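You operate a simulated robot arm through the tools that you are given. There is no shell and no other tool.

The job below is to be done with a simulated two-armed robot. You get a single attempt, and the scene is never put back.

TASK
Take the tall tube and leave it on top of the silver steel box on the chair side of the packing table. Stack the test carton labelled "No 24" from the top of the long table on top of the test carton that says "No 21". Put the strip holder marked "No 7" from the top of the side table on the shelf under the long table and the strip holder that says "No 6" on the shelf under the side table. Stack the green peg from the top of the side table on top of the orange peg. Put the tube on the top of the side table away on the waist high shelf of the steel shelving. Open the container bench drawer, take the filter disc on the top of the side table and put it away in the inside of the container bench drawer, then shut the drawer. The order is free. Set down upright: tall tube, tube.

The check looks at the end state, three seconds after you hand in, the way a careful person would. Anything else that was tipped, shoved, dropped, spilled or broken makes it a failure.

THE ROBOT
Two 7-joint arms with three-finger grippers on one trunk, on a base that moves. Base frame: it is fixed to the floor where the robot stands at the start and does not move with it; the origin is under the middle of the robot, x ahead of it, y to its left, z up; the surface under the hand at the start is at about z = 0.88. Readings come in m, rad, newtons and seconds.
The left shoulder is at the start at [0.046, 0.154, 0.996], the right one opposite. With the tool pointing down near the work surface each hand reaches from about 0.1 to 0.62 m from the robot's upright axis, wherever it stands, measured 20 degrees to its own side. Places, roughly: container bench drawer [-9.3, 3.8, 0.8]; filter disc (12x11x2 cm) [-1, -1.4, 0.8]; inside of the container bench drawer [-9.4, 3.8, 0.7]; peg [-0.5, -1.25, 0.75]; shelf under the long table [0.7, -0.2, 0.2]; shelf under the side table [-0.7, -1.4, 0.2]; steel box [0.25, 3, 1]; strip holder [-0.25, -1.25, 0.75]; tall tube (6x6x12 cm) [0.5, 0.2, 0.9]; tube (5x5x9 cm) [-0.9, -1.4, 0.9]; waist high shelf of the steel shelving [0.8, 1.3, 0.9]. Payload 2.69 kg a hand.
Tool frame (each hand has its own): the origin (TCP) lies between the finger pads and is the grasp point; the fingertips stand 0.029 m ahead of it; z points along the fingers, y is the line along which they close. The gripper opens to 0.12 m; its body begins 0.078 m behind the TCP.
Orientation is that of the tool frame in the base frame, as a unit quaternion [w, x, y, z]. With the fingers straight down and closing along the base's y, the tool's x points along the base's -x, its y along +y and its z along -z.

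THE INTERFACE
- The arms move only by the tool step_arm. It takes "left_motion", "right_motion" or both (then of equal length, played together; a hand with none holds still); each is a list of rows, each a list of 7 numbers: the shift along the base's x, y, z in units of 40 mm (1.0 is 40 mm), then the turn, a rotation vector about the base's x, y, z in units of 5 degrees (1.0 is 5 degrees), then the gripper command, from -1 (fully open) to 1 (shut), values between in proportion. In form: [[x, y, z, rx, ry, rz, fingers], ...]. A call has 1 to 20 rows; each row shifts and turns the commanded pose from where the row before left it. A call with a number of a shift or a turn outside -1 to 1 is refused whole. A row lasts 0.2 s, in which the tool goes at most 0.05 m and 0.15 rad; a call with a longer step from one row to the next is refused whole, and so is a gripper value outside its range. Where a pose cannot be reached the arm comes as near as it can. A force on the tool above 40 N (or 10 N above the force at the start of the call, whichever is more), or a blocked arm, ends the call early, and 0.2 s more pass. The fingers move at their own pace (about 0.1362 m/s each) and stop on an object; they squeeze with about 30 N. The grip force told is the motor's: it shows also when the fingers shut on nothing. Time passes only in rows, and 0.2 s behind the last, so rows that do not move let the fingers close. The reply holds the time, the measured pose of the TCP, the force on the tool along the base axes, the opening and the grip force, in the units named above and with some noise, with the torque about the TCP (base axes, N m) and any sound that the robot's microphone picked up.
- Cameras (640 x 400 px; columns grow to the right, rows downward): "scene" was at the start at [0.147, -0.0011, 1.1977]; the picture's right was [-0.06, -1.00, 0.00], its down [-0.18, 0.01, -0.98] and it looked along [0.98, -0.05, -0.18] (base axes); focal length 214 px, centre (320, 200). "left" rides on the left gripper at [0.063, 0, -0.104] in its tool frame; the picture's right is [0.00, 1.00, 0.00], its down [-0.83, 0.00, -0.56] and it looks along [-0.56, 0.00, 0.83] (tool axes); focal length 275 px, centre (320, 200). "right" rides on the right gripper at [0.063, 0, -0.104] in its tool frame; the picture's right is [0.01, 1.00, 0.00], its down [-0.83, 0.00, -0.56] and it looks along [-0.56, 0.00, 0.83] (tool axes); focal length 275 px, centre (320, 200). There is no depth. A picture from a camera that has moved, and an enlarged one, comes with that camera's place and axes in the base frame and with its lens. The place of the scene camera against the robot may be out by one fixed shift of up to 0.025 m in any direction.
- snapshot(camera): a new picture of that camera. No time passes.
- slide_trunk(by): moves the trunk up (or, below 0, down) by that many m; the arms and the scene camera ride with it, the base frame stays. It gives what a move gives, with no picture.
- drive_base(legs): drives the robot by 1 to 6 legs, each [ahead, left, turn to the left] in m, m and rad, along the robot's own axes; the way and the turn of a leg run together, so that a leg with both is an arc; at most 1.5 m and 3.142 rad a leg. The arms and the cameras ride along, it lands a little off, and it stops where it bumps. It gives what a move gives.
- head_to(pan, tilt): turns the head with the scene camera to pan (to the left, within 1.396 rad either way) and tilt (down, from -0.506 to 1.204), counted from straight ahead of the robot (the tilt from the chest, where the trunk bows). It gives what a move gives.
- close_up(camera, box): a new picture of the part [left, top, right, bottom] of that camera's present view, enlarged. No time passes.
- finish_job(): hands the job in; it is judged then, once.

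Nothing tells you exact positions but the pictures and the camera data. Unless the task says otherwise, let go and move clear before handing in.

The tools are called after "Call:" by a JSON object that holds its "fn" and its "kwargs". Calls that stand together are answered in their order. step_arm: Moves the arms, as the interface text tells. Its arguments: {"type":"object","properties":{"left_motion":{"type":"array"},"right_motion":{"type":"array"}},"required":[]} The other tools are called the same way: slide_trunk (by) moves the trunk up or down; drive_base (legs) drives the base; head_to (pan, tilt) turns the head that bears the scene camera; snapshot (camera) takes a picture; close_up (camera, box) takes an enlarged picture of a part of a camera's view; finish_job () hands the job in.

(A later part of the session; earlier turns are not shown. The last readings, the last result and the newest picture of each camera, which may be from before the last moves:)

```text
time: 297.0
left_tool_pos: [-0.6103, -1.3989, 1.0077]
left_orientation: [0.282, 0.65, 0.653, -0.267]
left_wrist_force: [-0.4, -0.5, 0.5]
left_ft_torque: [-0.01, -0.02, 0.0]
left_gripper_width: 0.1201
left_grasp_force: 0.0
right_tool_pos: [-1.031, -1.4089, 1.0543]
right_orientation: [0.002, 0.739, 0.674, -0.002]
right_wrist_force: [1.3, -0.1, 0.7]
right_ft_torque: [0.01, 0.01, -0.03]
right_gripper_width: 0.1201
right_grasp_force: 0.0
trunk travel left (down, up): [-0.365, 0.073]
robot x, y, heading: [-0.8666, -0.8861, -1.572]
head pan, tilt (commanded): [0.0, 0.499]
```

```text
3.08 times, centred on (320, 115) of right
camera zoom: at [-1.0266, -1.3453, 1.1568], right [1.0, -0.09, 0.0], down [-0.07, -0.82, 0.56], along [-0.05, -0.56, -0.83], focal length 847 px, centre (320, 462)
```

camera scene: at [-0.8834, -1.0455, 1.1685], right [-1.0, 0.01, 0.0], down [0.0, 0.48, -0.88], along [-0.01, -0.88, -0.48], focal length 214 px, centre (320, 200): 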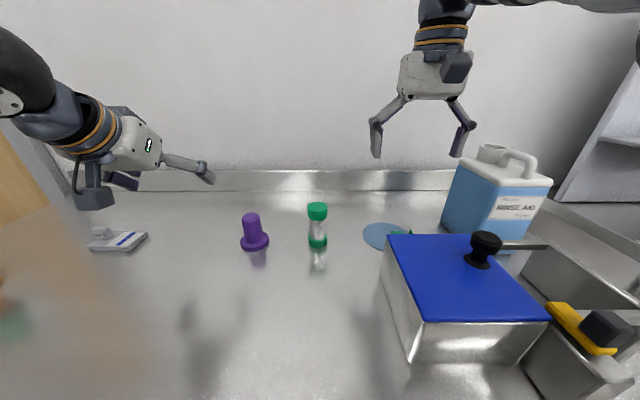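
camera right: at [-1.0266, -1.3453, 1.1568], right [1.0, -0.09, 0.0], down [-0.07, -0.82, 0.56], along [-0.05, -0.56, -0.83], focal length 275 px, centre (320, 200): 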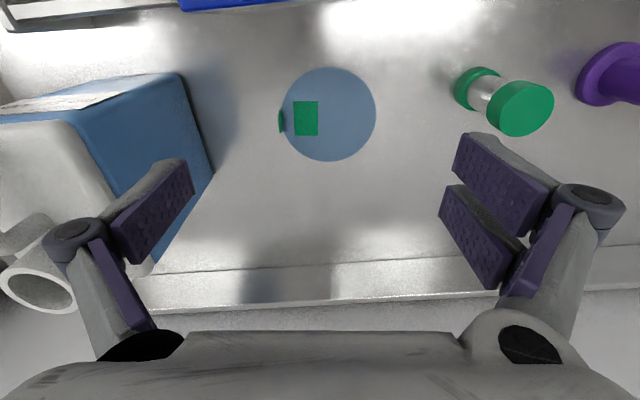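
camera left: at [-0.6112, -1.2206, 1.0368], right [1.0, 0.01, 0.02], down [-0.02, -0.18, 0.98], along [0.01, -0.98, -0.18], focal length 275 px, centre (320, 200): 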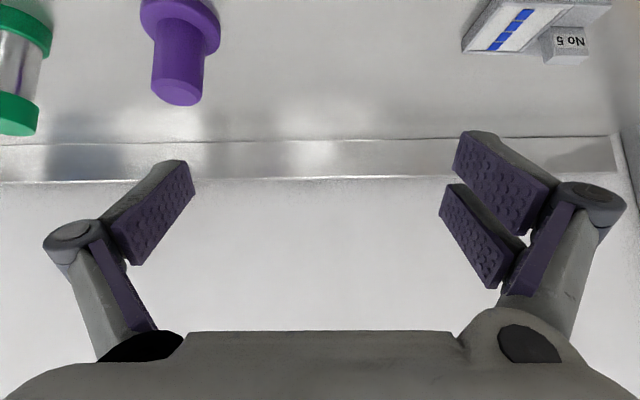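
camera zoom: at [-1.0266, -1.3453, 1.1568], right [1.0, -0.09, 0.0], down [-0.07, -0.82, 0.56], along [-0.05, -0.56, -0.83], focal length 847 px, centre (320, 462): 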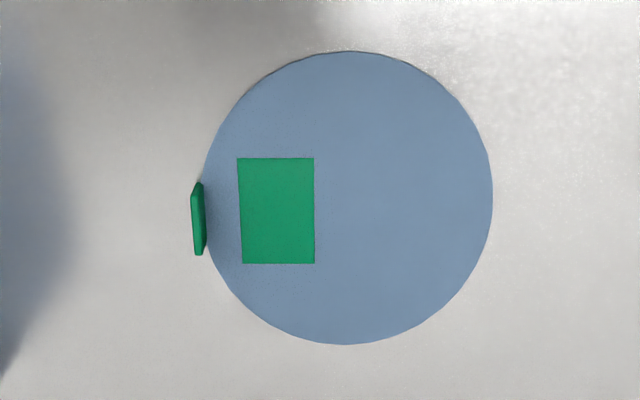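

Call:
{"fn": "step_arm", "kwargs": {"right_motion": [[-0.6, -0.2, -0.5, 0, 0, 0, 0], [-0.6, -0.2, -0.5, 0, 0, 0, 0], [-0.02, -0.2, -0.7, 0, 0, 0, 0], [0, -0.17, -0.7, 0, 0, 0, 0], [0, 0, -0.7, 0, 0, 0, 0], [0, 0, 0, 0, 0, 0, 0]]}}

Call:
{"fn": "snapshot", "kwargs": {"camera": "right"}}

Call:
{"fn": "snapshot", "kwargs": {"camera": "scene"}}

```text
time: 298.4
left_tool_pos: [-0.6099, -1.3986, 1.0089]
left_orientation: [0.281, 0.651, 0.653, -0.267]
left_wrist_force: [0.5, 1.0, -0.5]
left_ft_torque: [-0.02, 0.0, 0.0]
left_gripper_width: 0.1198
left_grasp_force: 0.1
right_tool_pos: [-1.0791, -1.4399, 0.9291]
right_orientation: [0.002, 0.739, 0.674, -0.002]
right_wrist_force: [0.3, -0.3, 0.5]
right_ft_torque: [0.0, -0.01, 0.04]
right_gripper_width: 0.0603
right_grasp_force: 0.0
trunk travel left (down, up): [-0.365, 0.073]
robot x, y, heading: [-0.8682, -0.8899, -1.576]
head pan, tilt (commanded): [0.0, 0.499]
```

```text
taken
camera right: at [-1.0752, -1.3759, 1.033], right [1.0, -0.09, 0.0], down [-0.07, -0.83, 0.56], along [-0.05, -0.56, -0.83], focal length 275 px, centre (320, 200)
```

right: 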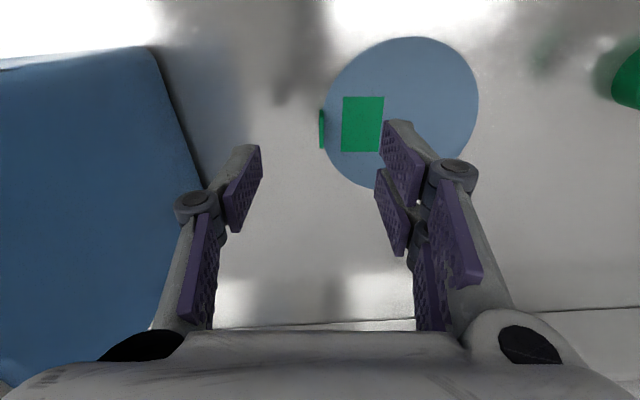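

```text
taken
camera scene: at [-0.8834, -1.0454, 1.1685], right [-1.0, 0.01, 0.0], down [0.0, 0.48, -0.88], along [-0.01, -0.88, -0.48], focal length 214 px, centre (320, 200)
```

scene: 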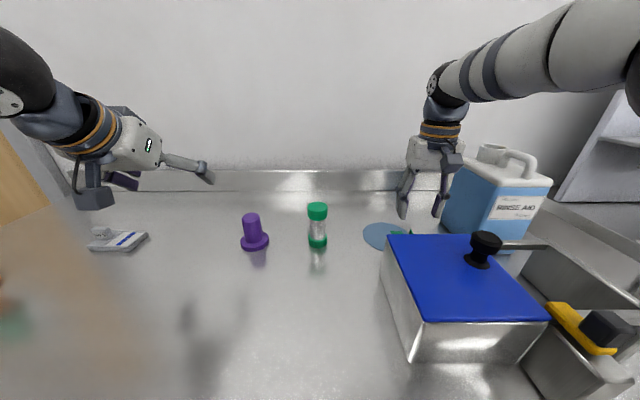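

Call:
{"fn": "step_arm", "kwargs": {"right_motion": [[0, 0.03, -0.5, 0, 0, 0, 0], [0, 0.02, -0.5, 0, 0, 0, 0], [0, 0, -0.2, 0, 0, 0, 0.2], [0, 0, 0, 0, 0, 0, 0.2]]}}

Call:
{"fn": "snapshot", "kwargs": {"camera": "right"}}

```text
time: 299.4
left_tool_pos: [-0.6103, -1.397, 1.0088]
left_orientation: [0.282, 0.65, 0.653, -0.267]
left_wrist_force: [-0.1, 0.2, -0.1]
left_ft_torque: [0.0, 0.0, -0.01]
left_gripper_width: 0.1198
left_grasp_force: 0.1
right_tool_pos: [-1.0806, -1.438, 0.8822]
right_orientation: [0.002, 0.738, 0.674, -0.002]
right_wrist_force: [0.0, -0.3, -0.1]
right_ft_torque: [0.02, 0.03, 0.01]
right_gripper_width: 0.0481
right_grasp_force: 0.0
trunk travel left (down, up): [-0.365, 0.073]
robot x, y, heading: [-0.8668, -0.8878, -1.577]
head pan, tilt (commanded): [0.0, 0.499]
```

```text
taken
camera right: at [-1.0752, -1.374, 0.9843], right [1.0, -0.09, 0.0], down [-0.07, -0.83, 0.56], along [-0.05, -0.56, -0.83], focal length 275 px, centre (320, 200)
```

right: 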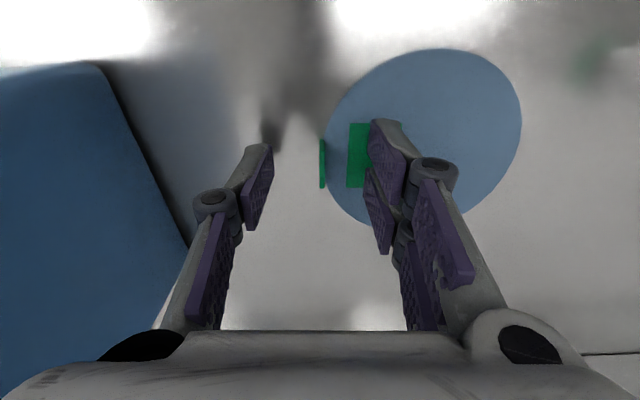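

Call:
{"fn": "step_arm", "kwargs": {"right_motion": [[0, 0, -0.2, 0, 0, 0, 0.2], [0, 0, 0, 0, 0, 0, 0.6], [0, 0, 0, 0, 0, 0, 1], [0, 0, 0, 0, 0, 0, 1], [0, 0, 0, 0, 0, 0, 1]]}}

Call:
{"fn": "snapshot", "kwargs": {"camera": "right"}}

```text
time: 300.6
left_tool_pos: [-0.6103, -1.3972, 1.0091]
left_orientation: [0.282, 0.649, 0.654, -0.268]
left_wrist_force: [-0.1, -0.1, -0.2]
left_ft_torque: [-0.02, 0.01, -0.04]
left_gripper_width: 0.1202
left_grasp_force: 0.1
right_tool_pos: [-1.0806, -1.4384, 0.8733]
right_orientation: [0.002, 0.739, 0.674, -0.002]
right_wrist_force: [0.6, 0.0, 0.0]
right_ft_torque: [-0.02, 0.01, 0.0]
right_gripper_width: 0.0061
right_grasp_force: 30.4
trunk travel left (down, up): [-0.365, 0.073]
robot x, y, heading: [-0.8639, -0.8875, -1.573]
head pan, tilt (commanded): [0.0, 0.499]
```

```text
taken
camera right: at [-1.0754, -1.3746, 0.9767], right [1.0, -0.09, 0.0], down [-0.07, -0.83, 0.56], along [-0.05, -0.56, -0.83], focal length 275 px, centre (320, 200)
```

right: 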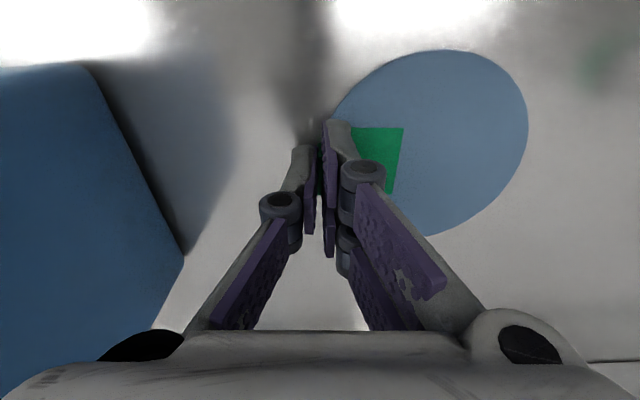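

Call:
{"fn": "step_arm", "kwargs": {"right_motion": [[0, 0, 0.2, 0, 0, 0, 1], [0, 0, 0.4, 0, 0, 0, 1], [0, 0, 0.6, 0, 0, 0, 1], [0, 0, 0, 0, 0, 0, 1]]}}

Call:
{"fn": "snapshot", "kwargs": {"camera": "right"}}

Call:
{"fn": "snapshot", "kwargs": {"camera": "scene"}}

```text
time: 301.6
left_tool_pos: [-0.611, -1.3984, 1.0071]
left_orientation: [0.281, 0.65, 0.653, -0.267]
left_wrist_force: [1.0, -0.1, -0.6]
left_ft_torque: [0.0, 0.0, -0.01]
left_gripper_width: 0.1199
left_grasp_force: 0.1
right_tool_pos: [-1.0801, -1.4382, 0.9224]
right_orientation: [0.002, 0.739, 0.674, -0.002]
right_wrist_force: [0.4, -0.7, 0.0]
right_ft_torque: [0.03, -0.02, 0.0]
right_gripper_width: 0.0063
right_grasp_force: 29.9
trunk travel left (down, up): [-0.365, 0.073]
robot x, y, heading: [-0.867, -0.8923, -1.572]
head pan, tilt (commanded): [0.0, 0.499]
```

```text
taken
camera right: at [-1.0752, -1.3751, 1.0245], right [1.0, -0.09, 0.0], down [-0.07, -0.83, 0.56], along [-0.05, -0.56, -0.83], focal length 275 px, centre (320, 200)
```

right: 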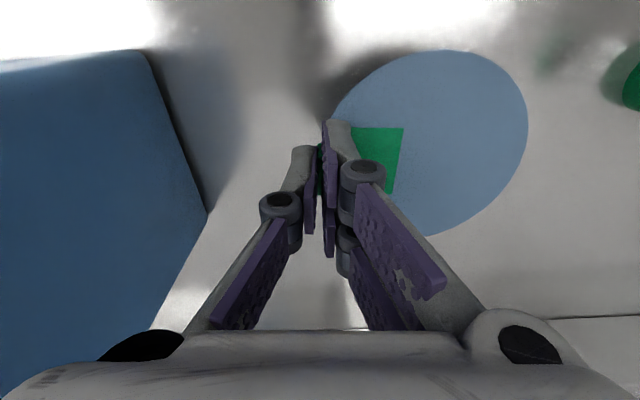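

```text
taken
camera scene: at [-0.8834, -1.0456, 1.1684], right [-1.0, 0.01, 0.0], down [0.0, 0.48, -0.88], along [-0.01, -0.88, -0.48], focal length 214 px, centre (320, 200)
```

scene: 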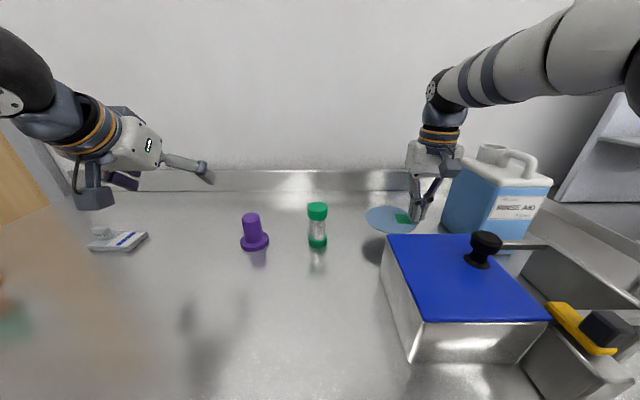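

Call:
{"fn": "step_arm", "kwargs": {"right_motion": [[0, 0, 0.8, 0, 0, 0, 1], [0, 0, 0.9, 0, 0, 0, 1], [0, 0.2, 0.9, 0, 0, 0, 1], [0, 0.6, 0.4, 0, 0, 0, 1], [-0.3, 0.8, 0, 0, 0, 0, 1], [-0.3, 0.8, 0, 0, 0, 0, 1], [-0.3, 0.8, 0, 0, 0, 0, 1], [0, 0.8, 0, 0, 0, 0, 1], [0, 0.8, 0, 0, 0, 0, 1], [0, 0, 0, 0, 0, 0, 1]]}}

Call:
{"fn": "snapshot", "kwargs": {"camera": "scene"}}

Call:
{"fn": "snapshot", "kwargs": {"camera": "right"}}

```text
time: 303.8
left_tool_pos: [-0.611, -1.398, 1.0092]
left_orientation: [0.281, 0.65, 0.653, -0.268]
left_wrist_force: [-0.3, -1.0, -0.5]
left_ft_torque: [0.0, 0.01, -0.01]
left_gripper_width: 0.1202
left_grasp_force: 0.1
right_tool_pos: [-1.1158, -1.2429, 1.0409]
right_orientation: [0.002, 0.739, 0.673, -0.002]
right_wrist_force: [0.0, -0.5, 0.0]
right_ft_torque: [0.0, -0.01, 0.05]
right_gripper_width: 0.0061
right_grasp_force: 29.6
trunk travel left (down, up): [-0.365, 0.073]
robot x, y, heading: [-0.8662, -0.8893, -1.574]
head pan, tilt (commanded): [0.0, 0.499]
```

```text
taken
camera scene: at [-0.8833, -1.0457, 1.1684], right [-1.0, 0.01, 0.0], down [0.0, 0.48, -0.88], along [-0.01, -0.88, -0.48], focal length 214 px, centre (320, 200)
```

scene: 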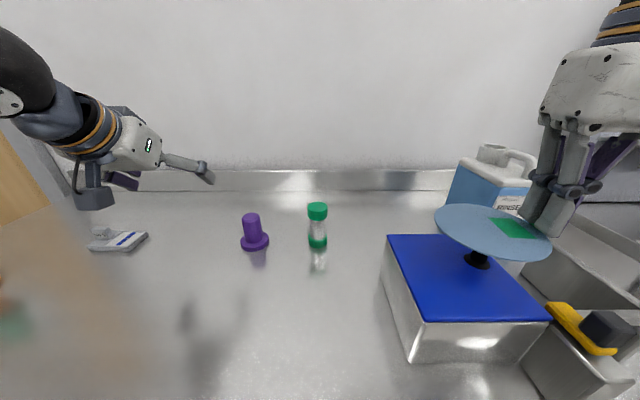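

```text
taken
camera right: at [-1.1107, -1.1799, 1.1434], right [1.0, -0.09, 0.0], down [-0.07, -0.82, 0.56], along [-0.05, -0.56, -0.83], focal length 275 px, centre (320, 200)
```

right: 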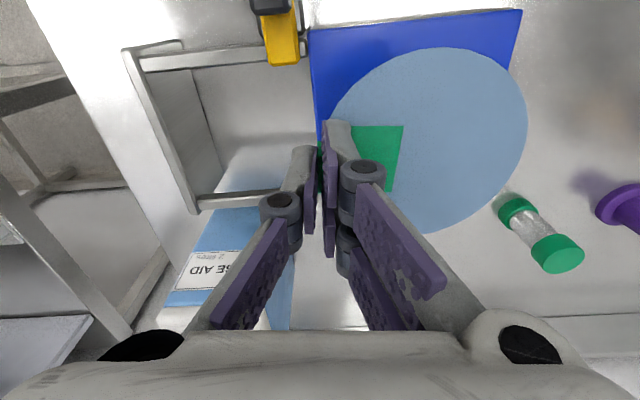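

Call:
{"fn": "step_arm", "kwargs": {"left_motion": [[-0.9, 0.07, 0, 0, 0, 0, -0.5], [-0.9, 0.07, 0, 0, 0, 0, -0.5], [-0.9, 0.07, 0, 0, 0, 0, -0.5], [-0.9, 0.07, 0, 0, 0, 0, -0.5], [-0.9, 0.07, 0, 0, 0, 0, -0.5], [-0.9, 0.07, 0, 0, 0, 0, -0.5], [-0.85, 0.07, 0, 0, 0, 0, -0.5], [0, 0, -0.6, 0, 0, 0, -0.5], [0, 0, -0.6, 0, 0, 0, -0.5], [0, 0, 0, 0, 0, 0, -0.5]]}}

Call:
{"fn": "snapshot", "kwargs": {"camera": "left"}}

Call:
{"fn": "snapshot", "kwargs": {"camera": "scene"}}

```text
time: 306.0
left_tool_pos: [-0.8586, -1.3796, 0.9625]
left_orientation: [0.281, 0.65, 0.653, -0.268]
left_wrist_force: [-0.7, -0.3, 0.2]
left_ft_torque: [0.03, 0.03, -0.01]
left_gripper_width: 0.0901
left_grasp_force: 0.1
right_tool_pos: [-1.1155, -1.2438, 1.0412]
right_orientation: [0.001, 0.738, 0.674, -0.002]
right_wrist_force: [0.4, -1.1, 0.5]
right_ft_torque: [0.0, 0.0, -0.01]
right_gripper_width: 0.0061
right_grasp_force: 29.8
trunk travel left (down, up): [-0.365, 0.073]
robot x, y, heading: [-0.8653, -0.89, -1.576]
head pan, tilt (commanded): [0.0, 0.499]
```

```text
taken
camera left: at [-0.8603, -1.2613, 0.9901], right [1.0, 0.01, 0.02], down [-0.02, -0.18, 0.98], along [0.01, -0.98, -0.18], focal length 275 px, centre (320, 200)
```

left: 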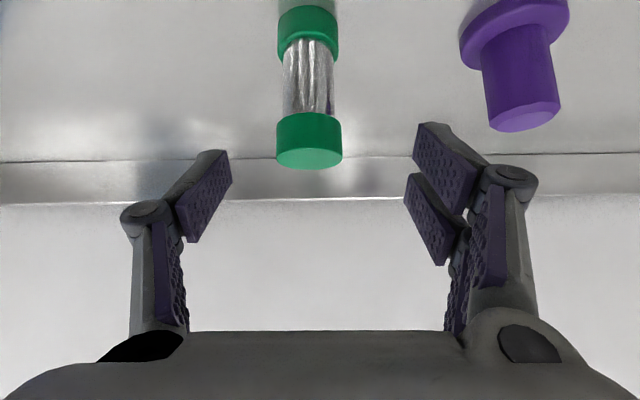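

```text
taken
camera scene: at [-0.8833, -1.0455, 1.1685], right [-1.0, 0.01, 0.0], down [0.0, 0.48, -0.88], along [-0.01, -0.88, -0.48], focal length 214 px, centre (320, 200)
```

scene: 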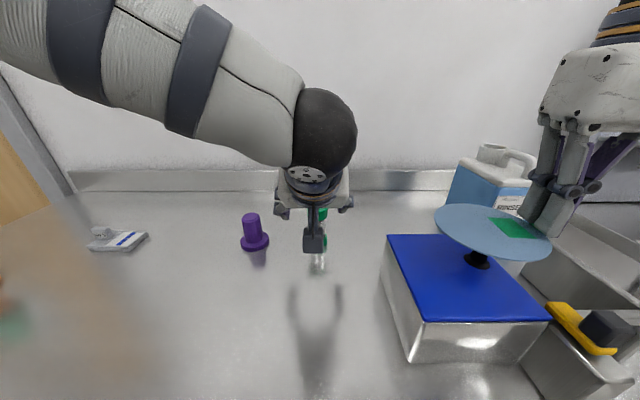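

Call:
{"fn": "step_arm", "kwargs": {"left_motion": [[-0.1, -0.3, -0.6, 0, 0, 0, -0.5], [-0.06, -0.4, -0.6, 0, 0, 0, -0.5], [0, -0.48, -0.56, 0, 0, 0, -0.5], [0, 0, 0, 0, 0, 0, -0.5]]}}

Call:
{"fn": "snapshot", "kwargs": {"camera": "left"}}

```text
time: 307.0
left_tool_pos: [-0.8657, -1.4245, 0.8915]
left_orientation: [0.282, 0.65, 0.653, -0.268]
left_wrist_force: [-0.7, -0.2, 0.5]
left_ft_torque: [0.0, -0.03, -0.05]
left_gripper_width: 0.0898
left_grasp_force: 0.0
right_tool_pos: [-1.114, -1.2431, 1.0412]
right_orientation: [0.001, 0.739, 0.674, -0.001]
right_wrist_force: [-0.5, -0.4, -0.4]
right_ft_torque: [0.0, 0.0, 0.04]
right_gripper_width: 0.0061
right_grasp_force: 30.1
trunk travel left (down, up): [-0.365, 0.073]
robot x, y, heading: [-0.8685, -0.8927, -1.577]
head pan, tilt (commanded): [0.0, 0.499]
```

```text
taken
camera left: at [-0.8665, -1.3065, 0.9192], right [1.0, 0.01, 0.02], down [-0.02, -0.18, 0.98], along [0.01, -0.98, -0.18], focal length 275 px, centre (320, 200)
```

left: 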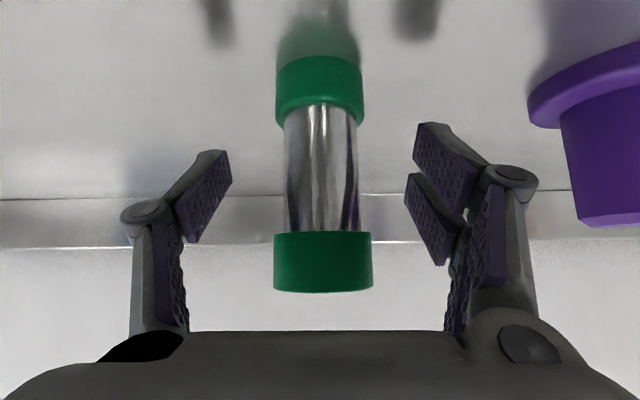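

Call:
{"fn": "step_arm", "kwargs": {"left_motion": [[0, 0, 0, 0, 0, 0, 0], [0, 0, 0, 0, 0, 0, 0.5], [0, 0, 0, 0, 0, 0, 1], [0, 0, 0, 0, 0, 0, 1], [0, 0, 0, 0, 0, 0, 1]]}}

Call:
{"fn": "snapshot", "kwargs": {"camera": "left"}}

```text
time: 308.2
left_tool_pos: [-0.8653, -1.4249, 0.8915]
left_orientation: [0.281, 0.65, 0.653, -0.269]
left_wrist_force: [0.1, -1.4, 1.3]
left_ft_torque: [-0.05, 0.03, 0.03]
left_gripper_width: 0.0362
left_grasp_force: 29.7
right_tool_pos: [-1.1153, -1.2437, 1.0404]
right_orientation: [0.001, 0.739, 0.674, -0.002]
right_wrist_force: [-0.2, 0.0, 0.6]
right_ft_torque: [-0.03, -0.02, -0.01]
right_gripper_width: 0.0061
right_grasp_force: 29.9
trunk travel left (down, up): [-0.365, 0.073]
robot x, y, heading: [-0.8658, -0.8863, -1.576]
head pan, tilt (commanded): [0.0, 0.499]
```

```text
taken
camera left: at [-0.8666, -1.3065, 0.9195], right [1.0, 0.01, 0.02], down [-0.02, -0.18, 0.98], along [0.01, -0.98, -0.18], focal length 275 px, centre (320, 200)
```

left: 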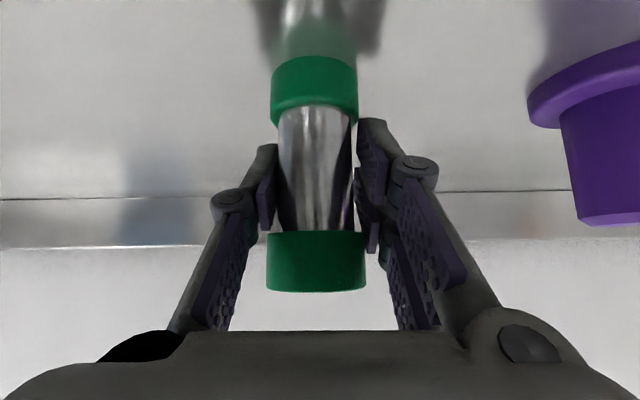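

Call:
{"fn": "step_arm", "kwargs": {"left_motion": [[0, 0, 0.4, 0, 0, 0, 1], [0, 0, 0.8, 0, 0, 0, 1], [0, 0, 0.9, 0, 0, 0, 1], [0, 0.2, 0.9, 0, 0, 0, 1], [0.5, 0.5, 0.2, 0, 0, 0, 1], [0.5, 0.5, 0, 0, 0, 0, 1], [0, 0, 0, 0, 0, 0, 1]]}}

Call:
{"fn": "snapshot", "kwargs": {"camera": "left"}}

Call:
{"fn": "drive_base", "kwargs": {"legs": [[-0.45, 0, 0]]}}

Call:
{"fn": "snapshot", "kwargs": {"camera": "scene"}}

```text
time: 309.8
left_tool_pos: [-0.8257, -1.377, 1.0196]
left_orientation: [0.282, 0.65, 0.653, -0.268]
left_wrist_force: [-0.3, -0.1, -1.2]
left_ft_torque: [0.0, 0.04, 0.02]
left_gripper_width: 0.0363
left_grasp_force: 29.5
right_tool_pos: [-1.115, -1.244, 1.0396]
right_orientation: [0.002, 0.739, 0.674, -0.002]
right_wrist_force: [-1.0, -0.1, 0.1]
right_ft_torque: [-0.01, -0.01, -0.03]
right_gripper_width: 0.0058
right_grasp_force: 29.6
trunk travel left (down, up): [-0.365, 0.073]
robot x, y, heading: [-0.8644, -0.8858, -1.575]
head pan, tilt (commanded): [0.0, 0.499]
```

```text
taken
camera left: at [-0.8271, -1.2595, 1.0472], right [1.0, 0.01, 0.02], down [-0.02, -0.18, 0.98], along [0.01, -0.98, -0.18], focal length 275 px, centre (320, 200)
```

left: 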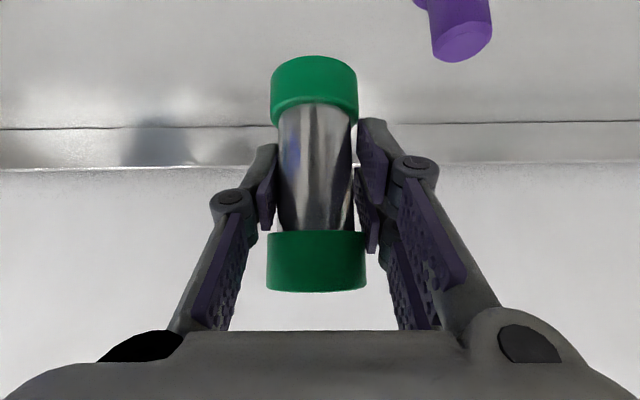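

```text
time: 312.6
left_tool_pos: [-0.8246, -0.9189, 1.0195]
left_orientation: [0.281, 0.651, 0.652, -0.268]
left_wrist_force: [0.5, 0.1, -1.2]
left_ft_torque: [0.02, -0.02, -0.01]
left_gripper_width: 0.0364
left_grasp_force: 30.0
right_tool_pos: [-1.113, -0.784, 1.0403]
right_orientation: [0.002, 0.741, 0.672, -0.002]
right_wrist_force: [-0.1, 0.4, -0.1]
right_ft_torque: [-0.03, 0.02, 0.01]
right_gripper_width: 0.006
right_grasp_force: 29.6
trunk travel left (down, up): [-0.365, 0.073]
robot x, y, heading: [-0.864, -0.4292, -1.584]
head pan, tilt (commanded): [0.0, 0.499]
```

```text
taken
camera scene: at [-0.8805, -0.5862, 1.1685], right [-1.0, 0.01, 0.0], down [0.01, 0.48, -0.88], along [-0.01, -0.88, -0.48], focal length 214 px, centre (320, 200)
```

scene: 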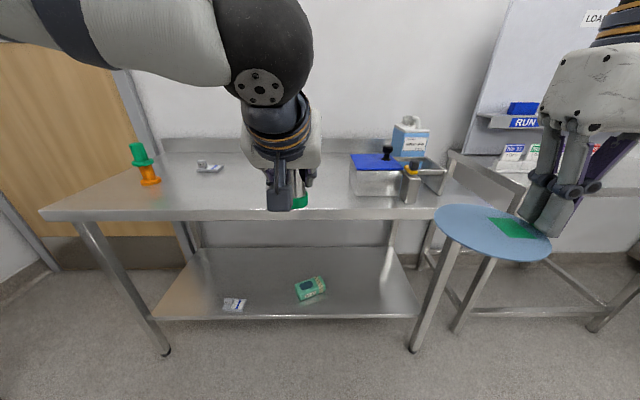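

Call:
{"fn": "drive_base", "kwargs": {"legs": [[0, 0, 1.58], [0.35, 0, 0], [0, 1.4, 0], [0, 0.3, 0]]}}

Call:
{"fn": "head_to", "kwargs": {"pan": 0.0, "tilt": 0.35}}

Call:
{"fn": "snapshot", "kwargs": {"camera": "scene"}}

```text
time: 331.7
left_tool_pos: [-0.0057, 1.3125, 1.0176]
left_orientation: [0.389, -0.001, 0.921, 0.009]
left_wrist_force: [-0.9, 0.6, -0.8]
left_ft_torque: [0.01, -0.02, -0.02]
left_gripper_width: 0.0363
left_grasp_force: 30.3
right_tool_pos: [-0.1394, 1.0231, 1.0413]
right_orientation: [0.003, 0.048, 0.999, -0.001]
right_wrist_force: [-0.7, 0.4, 0.0]
right_ft_torque: [-0.01, 0.02, 0.0]
right_gripper_width: 0.0059
right_grasp_force: 29.8
trunk travel left (down, up): [-0.365, 0.073]
robot x, y, heading: [-0.4936, 1.2721, -0.006]
head pan, tilt (commanded): [0.0, 0.499]
```

```text
time: 332.4
left_tool_pos: [-0.0057, 1.3119, 1.0185]
left_orientation: [0.388, -0.001, 0.922, 0.01]
left_wrist_force: [0.0, 0.1, -1.0]
left_ft_torque: [0.02, 0.01, 0.02]
left_gripper_width: 0.0363
left_grasp_force: 30.4
right_tool_pos: [-0.1388, 1.0234, 1.0401]
right_orientation: [0.002, 0.048, 0.999, 0.0]
right_wrist_force: [-0.7, -0.3, -0.5]
right_ft_torque: [-0.01, 0.02, 0.01]
right_gripper_width: 0.0058
right_grasp_force: 30.0
trunk travel left (down, up): [-0.365, 0.073]
robot x, y, heading: [-0.4942, 1.2739, -0.011]
head pan, tilt (commanded): [0.0, 0.351]
```

```text
taken
camera scene: at [-0.3471, 1.2748, 1.1821], right [-0.01, -1.0, 0.0], down [-0.34, 0.0, -0.94], along [0.94, -0.01, -0.34], focal length 214 px, centre (320, 200)
```

scene: 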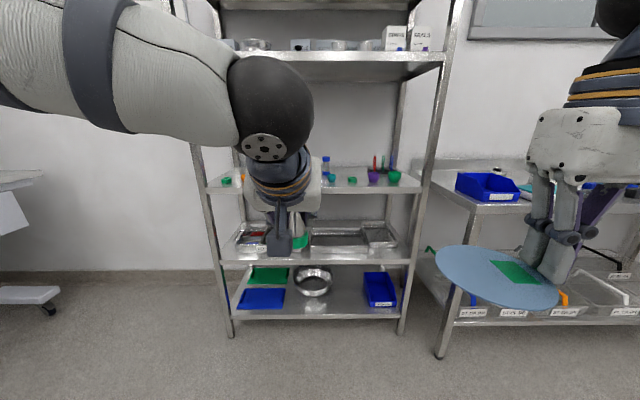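

Call:
{"fn": "close_up", "kwargs": {"camera": "scene", "box": [190, 130, 440, 270]}}

Call:
{"fn": "snapshot", "kwargs": {"camera": "left"}}

Call:
{"fn": "snapshot", "kwargs": {"camera": "right"}}

```text
2.56 times, centred on (315, 200) of scene
camera zoom: at [-0.3471, 1.2748, 1.1821], right [-0.01, -1.0, 0.0], down [-0.34, 0.0, -0.94], along [0.94, -0.01, -0.34], focal length 549 px, centre (333, 200)
```

zoom: 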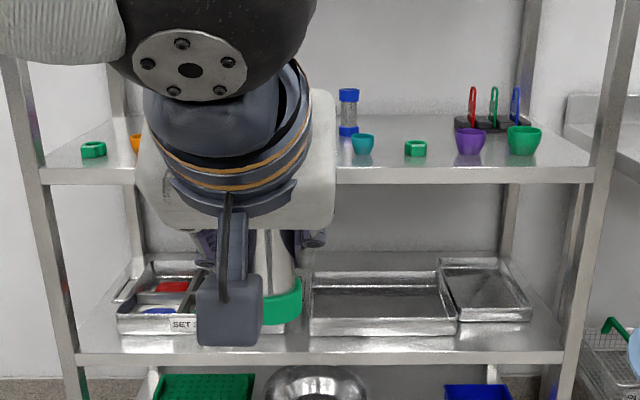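

```text
taken
camera left: at [-0.124, 1.3096, 1.0471], right [-0.01, 1.0, 0.02], down [0.18, -0.02, 0.98], along [0.98, 0.01, -0.18], focal length 275 px, centre (320, 200)
```

left: 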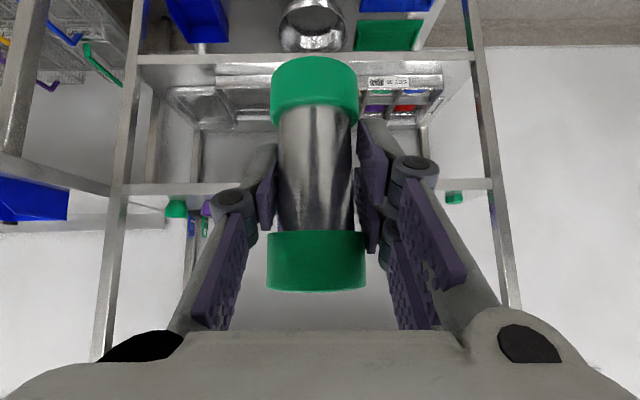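

```text
taken
camera right: at [-0.2045, 1.0284, 1.1434], right [0.09, 1.0, 0.0], down [0.82, -0.08, 0.56], along [0.56, -0.05, -0.83], focal length 275 px, centre (320, 200)
```

right: 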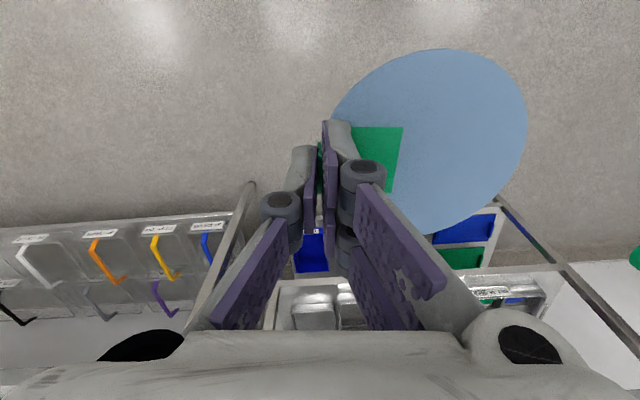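

Call:
{"fn": "step_arm", "kwargs": {"left_motion": [[0, 0.9, 0, 0, 0, 0, 1], [0, 0.9, 0, 0, 0, 0, 1], [0, 0.9, 0, 0, 0, 0, 1], [0, 0.9, 0, 0, 0, 0, 1], [0, 0.9, 0, 0, 0, 0, 1], [0, 0.9, 0, 0, 0, 0, 1], [0, 0.9, 0, 0, 0, 0, 1], [0, 0, 0, 0, 0, 0, 1]]}}

Call:
{"fn": "snapshot", "kwargs": {"camera": "scene"}}

Call:
{"fn": "close_up", "kwargs": {"camera": "scene", "box": [190, 130, 440, 270]}}

```text
time: 334.2
left_tool_pos: [-0.0065, 1.564, 1.0197]
left_orientation: [0.389, 0.0, 0.921, 0.009]
left_wrist_force: [-0.2, -0.4, -2.5]
left_ft_torque: [0.03, 0.01, 0.01]
left_gripper_width: 0.0365
left_grasp_force: 30.1
right_tool_pos: [-0.1411, 1.023, 1.0416]
right_orientation: [0.003, 0.048, 0.999, 0.0]
right_wrist_force: [0.2, 0.2, -0.7]
right_ft_torque: [-0.03, -0.01, -0.04]
right_gripper_width: 0.0062
right_grasp_force: 30.1
trunk travel left (down, up): [-0.365, 0.073]
robot x, y, heading: [-0.4968, 1.272, -0.012]
head pan, tilt (commanded): [0.0, 0.351]
```

```text
taken
camera scene: at [-0.347, 1.2746, 1.1821], right [-0.01, -1.0, 0.0], down [-0.34, 0.0, -0.94], along [0.94, -0.01, -0.34], focal length 214 px, centre (320, 200)
```

scene: 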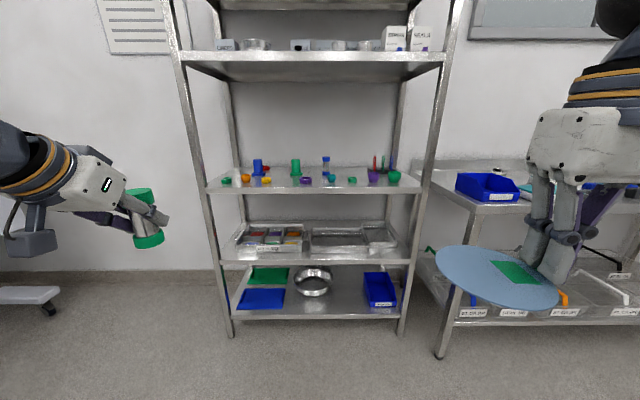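

```text
2.56 times, centred on (315, 200) of scene
camera zoom: at [-0.347, 1.2746, 1.1821], right [-0.01, -1.0, 0.0], down [-0.34, 0.0, -0.94], along [0.94, -0.01, -0.34], focal length 549 px, centre (333, 200)
```

zoom: 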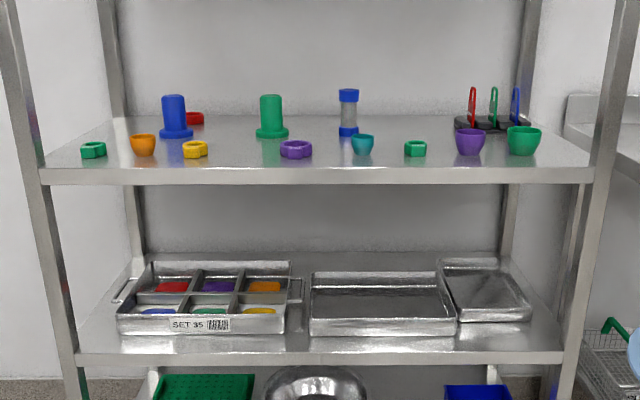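

Call:
{"fn": "step_arm", "kwargs": {"right_motion": [[-0.7, 0, 0, 0, 0, 0, 1], [-0.7, 0, 0, 0, 0, 0, 1], [-0.6, 0, 0, 0, 0, 0, 1], [0, 0, 0, 0, 0, 0, 1]], "left_motion": [[0, -0.4, 0.3, 0, 0, 0, 1], [0, -0.4, 0.3, 0, 0, 0, 1], [0, -0.4, 0, 0, 0, 0, 1], [0, 0, 0, 0, 0, 0, 1]]}}

Call:
{"fn": "drive_base", "kwargs": {"legs": [[0.45, -0.07, 0.01]]}}

Call:
{"fn": "snapshot", "kwargs": {"camera": "scene"}}

Call:
{"fn": "snapshot", "kwargs": {"camera": "left"}}

```text
time: 335.2
left_tool_pos: [-0.0057, 1.5168, 1.045]
left_orientation: [0.388, -0.001, 0.922, 0.009]
left_wrist_force: [0.4, -0.3, -1.3]
left_ft_torque: [-0.01, 0.01, 0.0]
left_gripper_width: 0.0363
left_grasp_force: 29.7
right_tool_pos: [-0.2214, 1.0244, 1.0423]
right_orientation: [0.002, 0.048, 0.999, 0.0]
right_wrist_force: [-0.2, 0.1, 0.4]
right_ft_torque: [-0.02, 0.04, 0.01]
right_gripper_width: 0.006
right_grasp_force: 30.0
trunk travel left (down, up): [-0.365, 0.073]
robot x, y, heading: [-0.4972, 1.2726, -0.008]
head pan, tilt (commanded): [0.0, 0.351]
```

```text
time: 338.0
left_tool_pos: [0.4465, 1.4516, 1.0438]
left_orientation: [0.388, -0.005, 0.922, 0.011]
left_wrist_force: [0.7, 0.3, -1.2]
left_ft_torque: [0.0, 0.0, -0.02]
left_gripper_width: 0.0364
left_grasp_force: 30.2
right_tool_pos: [0.2349, 0.9537, 1.0411]
right_orientation: [0.003, 0.044, 0.999, 0.001]
right_wrist_force: [-0.1, -0.8, -0.2]
right_ft_torque: [-0.01, -0.03, 0.05]
right_gripper_width: 0.0062
right_grasp_force: 30.0
trunk travel left (down, up): [-0.365, 0.073]
robot x, y, heading: [-0.0418, 1.2007, -0.002]
head pan, tilt (commanded): [0.0, 0.351]
```

```text
taken
camera scene: at [0.1072, 1.2053, 1.1821], right [0.0, -1.0, 0.0], down [-0.34, 0.0, -0.94], along [0.94, 0.0, -0.34], focal length 214 px, centre (320, 200)
```

scene: 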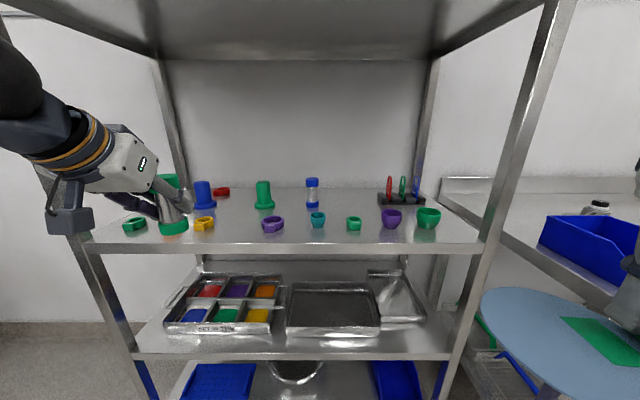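

```text
taken
camera left: at [0.3285, 1.4477, 1.0727], right [-0.01, 1.0, 0.02], down [0.18, -0.02, 0.98], along [0.98, 0.02, -0.18], focal length 275 px, centre (320, 200)
```

left: 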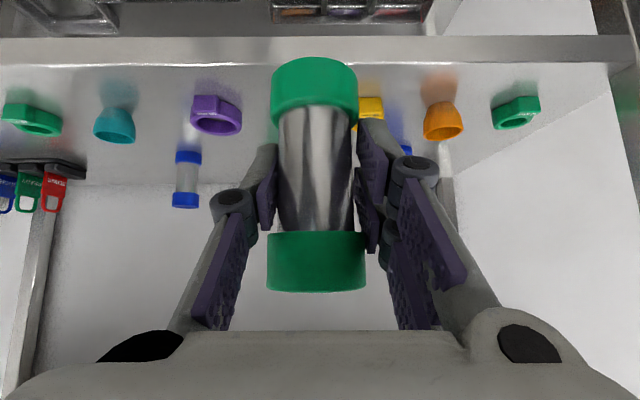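

Call:
{"fn": "drive_base", "kwargs": {"legs": [[0.1, 0, 0]]}}

Call:
{"fn": "step_arm", "kwargs": {"left_motion": [[0.6, -0.3, 0, 0, 0, 0, 1], [0.8, -0.3, 0, 0, 0, 0, 1], [0.8, 0, 0, 0, 0, 0, 1], [0.4, 0, -0.5, 0, 0, 0, 1], [0, 0, -0.6, 0, 0, 0, 1], [0, 0, 0, 0, 0, 0, 1]]}}

Call:
{"fn": "snapshot", "kwargs": {"camera": "left"}}

Call:
{"fn": "snapshot", "kwargs": {"camera": "scene"}}

```text
time: 339.1
left_tool_pos: [0.5465, 1.4508, 1.0446]
left_orientation: [0.387, -0.004, 0.922, 0.01]
left_wrist_force: [0.2, 0.8, -1.0]
left_ft_torque: [-0.01, 0.01, 0.0]
left_gripper_width: 0.0361
left_grasp_force: 29.8
right_tool_pos: [0.3333, 0.9532, 1.0407]
right_orientation: [0.002, 0.043, 0.999, 0.0]
right_wrist_force: [0.0, 0.1, -1.0]
right_ft_torque: [-0.03, 0.07, -0.01]
right_gripper_width: 0.0062
right_grasp_force: 29.6
trunk travel left (down, up): [-0.365, 0.073]
robot x, y, heading: [0.0557, 1.2047, -0.002]
head pan, tilt (commanded): [0.0, 0.351]
```

```text
time: 340.5
left_tool_pos: [0.6498, 1.4247, 1.0007]
left_orientation: [0.388, -0.005, 0.922, 0.011]
left_wrist_force: [0.6, -0.2, -0.7]
left_ft_torque: [-0.03, 0.01, 0.0]
left_gripper_width: 0.0364
left_grasp_force: 30.5
right_tool_pos: [0.3314, 0.9543, 1.041]
right_orientation: [0.003, 0.044, 0.999, 0.0]
right_wrist_force: [-0.1, 0.7, -0.5]
right_ft_torque: [0.01, 0.04, 0.0]
right_gripper_width: 0.006
right_grasp_force: 30.3
trunk travel left (down, up): [-0.365, 0.073]
robot x, y, heading: [0.0587, 1.1987, 0.004]
head pan, tilt (commanded): [0.0, 0.351]
```

```text
taken
camera left: at [0.5304, 1.4225, 1.0291], right [-0.01, 1.0, 0.02], down [0.18, -0.02, 0.98], along [0.98, 0.02, -0.18], focal length 275 px, centre (320, 200)
```

left: 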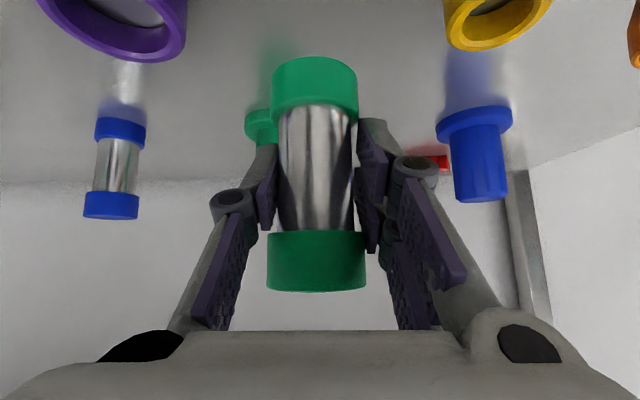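

```text
taken
camera scene: at [0.2046, 1.2052, 1.1822], right [0.0, -1.0, 0.0], down [-0.34, 0.0, -0.94], along [0.94, 0.0, -0.34], focal length 214 px, centre (320, 200)
```

scene: 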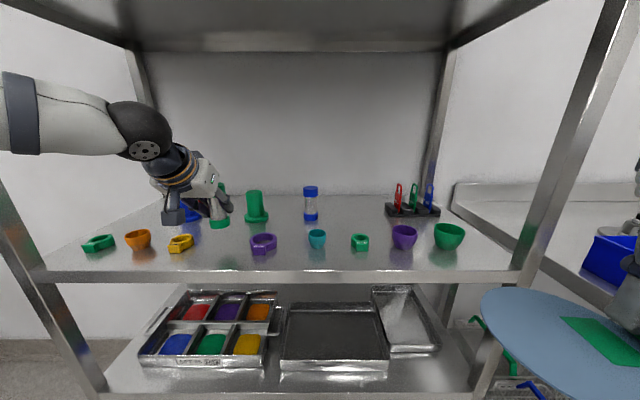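

Call:
{"fn": "step_arm", "kwargs": {"left_motion": [[0, 0, -0.4, 0, 0, 0, 1], [0, 0, -0.3, 0, 0, 0, 1], [0, 0, -0.3, 0, 0, 0, 1], [0, 0, 0, 0, 0, 0, 1]]}}

Call:
{"fn": "snapshot", "kwargs": {"camera": "left"}}

Call:
{"fn": "snapshot", "kwargs": {"camera": "scene"}}

```text
time: 341.5
left_tool_pos: [0.6478, 1.4251, 0.9611]
left_orientation: [0.389, -0.004, 0.921, 0.01]
left_wrist_force: [0.0, 0.1, -1.0]
left_ft_torque: [-0.01, 0.02, 0.0]
left_gripper_width: 0.0363
left_grasp_force: 29.8
right_tool_pos: [0.3334, 0.9546, 1.0414]
right_orientation: [0.002, 0.043, 0.999, 0.0]
right_wrist_force: [0.4, 0.4, -0.1]
right_ft_torque: [0.02, -0.03, -0.02]
right_gripper_width: 0.006
right_grasp_force: 30.0
trunk travel left (down, up): [-0.365, 0.073]
robot x, y, heading: [0.057, 1.2, 0.0]
head pan, tilt (commanded): [0.0, 0.351]
```

```text
taken
camera left: at [0.5298, 1.423, 0.989], right [-0.01, 1.0, 0.02], down [0.18, -0.02, 0.98], along [0.98, 0.02, -0.18], focal length 275 px, centre (320, 200)
```

left: 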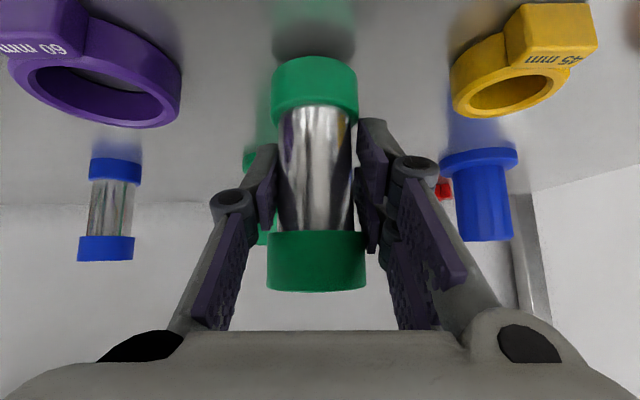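

```text
taken
camera scene: at [0.2046, 1.2052, 1.1821], right [0.0, -1.0, 0.0], down [-0.34, 0.0, -0.94], along [0.94, 0.0, -0.34], focal length 214 px, centre (320, 200)
```

scene: 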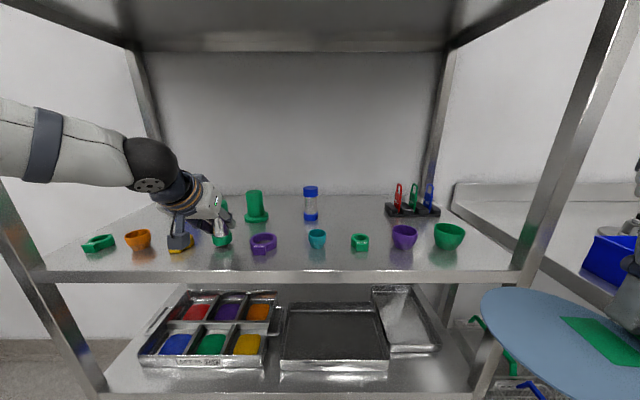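

Call:
{"fn": "step_arm", "kwargs": {"left_motion": [[0, 0, -0.2, 0, 0, 0, 1], [0, 0, -0.1, 0, 0, 0, 1], [0, 0, 0, 0, 0, 0, 1]]}}

Call:
{"fn": "step_arm", "kwargs": {"left_motion": [[0, 0, -0.07, 0, 0, 0, 1], [0, 0, 0, 0, 0, 0, 1]]}}

Call:
{"fn": "step_arm", "kwargs": {"left_motion": [[0, 0, -0.06, 0, 0, 0, 1], [0, 0, 0, 0, 0, 0, 1]]}}

Call:
{"fn": "step_arm", "kwargs": {"left_motion": [[0, 0, -0.05, 0, 0, 0, 1], [0, 0, 0, 0, 0, 0, 1]]}}

Call:
{"fn": "snapshot", "kwargs": {"camera": "left"}}

```text
time: 342.3
left_tool_pos: [0.6488, 1.4256, 0.9517]
left_orientation: [0.39, -0.005, 0.921, 0.011]
left_wrist_force: [3.6, 1.6, 13.6]
left_ft_torque: [-0.14, -0.04, 0.04]
left_gripper_width: 0.0362
left_grasp_force: 29.2
right_tool_pos: [0.3321, 0.954, 1.0424]
right_orientation: [0.003, 0.043, 0.999, -0.001]
right_wrist_force: [-0.1, -0.9, 0.0]
right_ft_torque: [0.03, -0.01, 0.03]
right_gripper_width: 0.006
right_grasp_force: 29.8
trunk travel left (down, up): [-0.365, 0.073]
robot x, y, heading: [0.0591, 1.1986, 0.004]
head pan, tilt (commanded): [0.0, 0.351]
```

```text
time: 342.9
left_tool_pos: [0.6475, 1.4263, 0.948]
left_orientation: [0.39, -0.004, 0.921, 0.011]
left_wrist_force: [4.7, 2.5, 20.4]
left_ft_torque: [-0.06, -0.24, 0.03]
left_gripper_width: 0.0369
left_grasp_force: 30.2
right_tool_pos: [0.3321, 0.9542, 1.0431]
right_orientation: [0.003, 0.044, 0.999, 0.0]
right_wrist_force: [0.4, 0.0, -0.5]
right_ft_torque: [0.04, 0.02, 0.02]
right_gripper_width: 0.0061
right_grasp_force: 29.7
trunk travel left (down, up): [-0.365, 0.073]
robot x, y, heading: [0.061, 1.2039, 0.0]
head pan, tilt (commanded): [0.0, 0.351]
```

```text
time: 343.5
left_tool_pos: [0.6471, 1.4257, 0.9452]
left_orientation: [0.39, -0.005, 0.921, 0.01]
left_wrist_force: [3.6, 3.7, 23.3]
left_ft_torque: [0.06, -0.15, 0.03]
left_gripper_width: 0.0363
left_grasp_force: 29.6
right_tool_pos: [0.3311, 0.955, 1.0409]
right_orientation: [0.004, 0.044, 0.999, -0.001]
right_wrist_force: [0.5, -0.6, -0.7]
right_ft_torque: [-0.03, 0.0, -0.03]
right_gripper_width: 0.0058
right_grasp_force: 30.5
trunk travel left (down, up): [-0.365, 0.073]
robot x, y, heading: [0.0565, 1.1985, -0.002]
head pan, tilt (commanded): [0.0, 0.351]
```

```text
time: 344.1
left_tool_pos: [0.6471, 1.4256, 0.9463]
left_orientation: [0.392, -0.004, 0.92, 0.01]
left_wrist_force: [1.5, 4.2, 31.1]
left_ft_torque: [0.02, -0.06, 0.02]
left_gripper_width: 0.0363
left_grasp_force: 30.3
right_tool_pos: [0.3302, 0.954, 1.0422]
right_orientation: [0.004, 0.044, 0.999, 0.0]
right_wrist_force: [-0.5, -0.2, -0.2]
right_ft_torque: [-0.01, -0.02, -0.02]
right_gripper_width: 0.0059
right_grasp_force: 30.1
trunk travel left (down, up): [-0.365, 0.073]
robot x, y, heading: [0.0551, 1.201, 0.0]
head pan, tilt (commanded): [0.0, 0.351]
```

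```text
taken
camera left: at [0.529, 1.4227, 0.9724], right [-0.01, 1.0, 0.02], down [0.18, -0.02, 0.98], along [0.98, 0.02, -0.18], focal length 275 px, centre (320, 200)
```

left: 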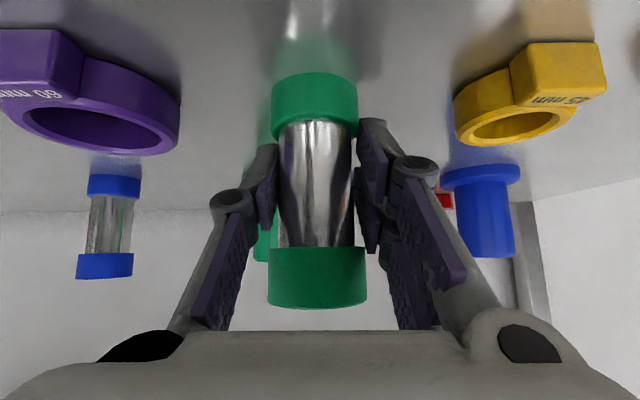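

Call:
{"fn": "step_arm", "kwargs": {"left_motion": [[0, 0, 0.08, 0, 0, 0, 1], [0, 0, 0, 0, 0, 0, 1], [0, 0, 0, 0, 0, 0, 0.5], [0, 0, 0, 0, 0, 0, 0.3], [0, 0, 0, 0, 0, 0, 0.1], [0, 0, 0, 0, 0, 0, -0.1], [0, 0, 0, 0, 0, 0, -0.1]]}}

Call:
{"fn": "snapshot", "kwargs": {"camera": "left"}}

Call:
{"fn": "snapshot", "kwargs": {"camera": "scene"}}

```text
time: 345.7
left_tool_pos: [0.6472, 1.4261, 0.9436]
left_orientation: [0.387, -0.004, 0.922, 0.01]
left_wrist_force: [0.0, -0.5, -0.3]
left_ft_torque: [0.01, -0.02, 0.0]
left_gripper_width: 0.066
left_grasp_force: 0.1
right_tool_pos: [0.3317, 0.9546, 1.0418]
right_orientation: [0.002, 0.043, 0.999, 0.001]
right_wrist_force: [0.1, -1.1, -0.5]
right_ft_torque: [-0.01, 0.02, -0.02]
right_gripper_width: 0.0062
right_grasp_force: 29.4
trunk travel left (down, up): [-0.365, 0.073]
robot x, y, heading: [0.0567, 1.2022, -0.006]
head pan, tilt (commanded): [0.0, 0.351]
```

```text
taken
camera left: at [0.5299, 1.4228, 0.9724], right [-0.01, 1.0, 0.02], down [0.18, -0.02, 0.98], along [0.98, 0.02, -0.18], focal length 275 px, centre (320, 200)
```

left: 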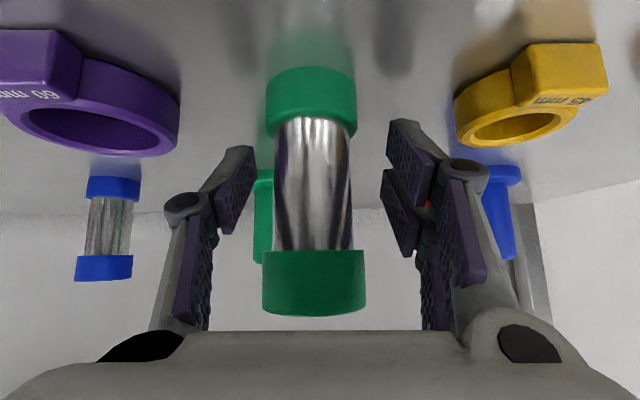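

```text
taken
camera scene: at [0.2046, 1.2051, 1.1821], right [0.0, -1.0, 0.0], down [-0.34, 0.0, -0.94], along [0.94, 0.0, -0.34], focal length 214 px, centre (320, 200)
```

scene: 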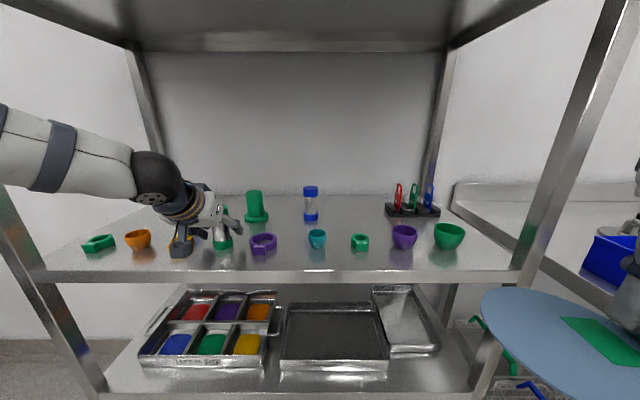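

Call:
{"fn": "step_arm", "kwargs": {"left_motion": [[-0.4, 0, 0.25, 0, 0, 0, -0.1], [-0.6, 0, 0.4, 0, 0, 0, -0.1], [-0.8, 0, 0.5, 0, 0, 0, -0.1], [-0.8, 0, 0.5, 0, 0, 0, -0.1], [0, 0, 0, 0, 0, 0, -0.1]]}}

Call:
{"fn": "snapshot", "kwargs": {"camera": "left"}}

Call:
{"fn": "snapshot", "kwargs": {"camera": "scene"}}

```text
time: 346.9
left_tool_pos: [0.5452, 1.4283, 1.011]
left_orientation: [0.389, -0.004, 0.921, 0.011]
left_wrist_force: [1.2, 0.1, 0.3]
left_ft_torque: [-0.01, 0.01, -0.02]
left_gripper_width: 0.0659
left_grasp_force: 0.1
right_tool_pos: [0.3316, 0.9549, 1.0417]
right_orientation: [0.002, 0.043, 0.999, 0.0]
right_wrist_force: [-0.1, 0.6, 0.0]
right_ft_torque: [0.03, 0.03, 0.0]
right_gripper_width: 0.006
right_grasp_force: 29.9
trunk travel left (down, up): [-0.365, 0.073]
robot x, y, heading: [0.0559, 1.2029, -0.001]
head pan, tilt (commanded): [0.0, 0.351]
```

```text
taken
camera left: at [0.4263, 1.4245, 1.0393], right [-0.01, 1.0, 0.02], down [0.18, -0.02, 0.98], along [0.98, 0.02, -0.18], focal length 275 px, centre (320, 200)
```

left: 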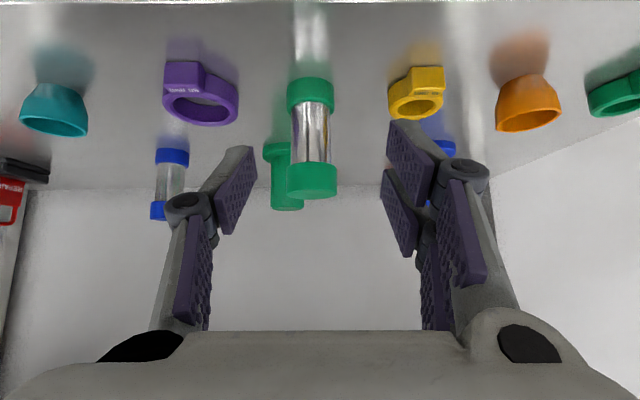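

```text
taken
camera scene: at [0.2048, 1.2051, 1.1821], right [0.0, -1.0, 0.0], down [-0.34, 0.0, -0.94], along [0.94, 0.0, -0.34], focal length 214 px, centre (320, 200)
```

scene: 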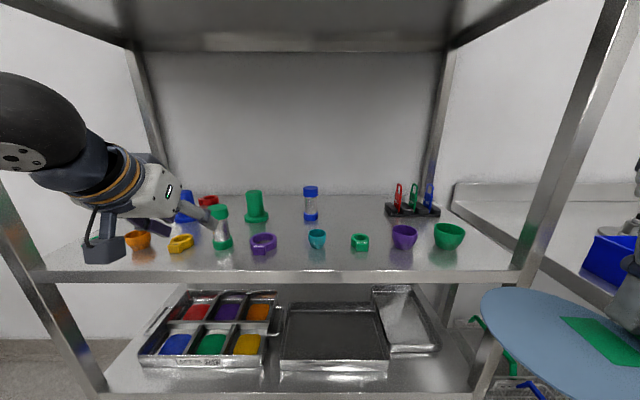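

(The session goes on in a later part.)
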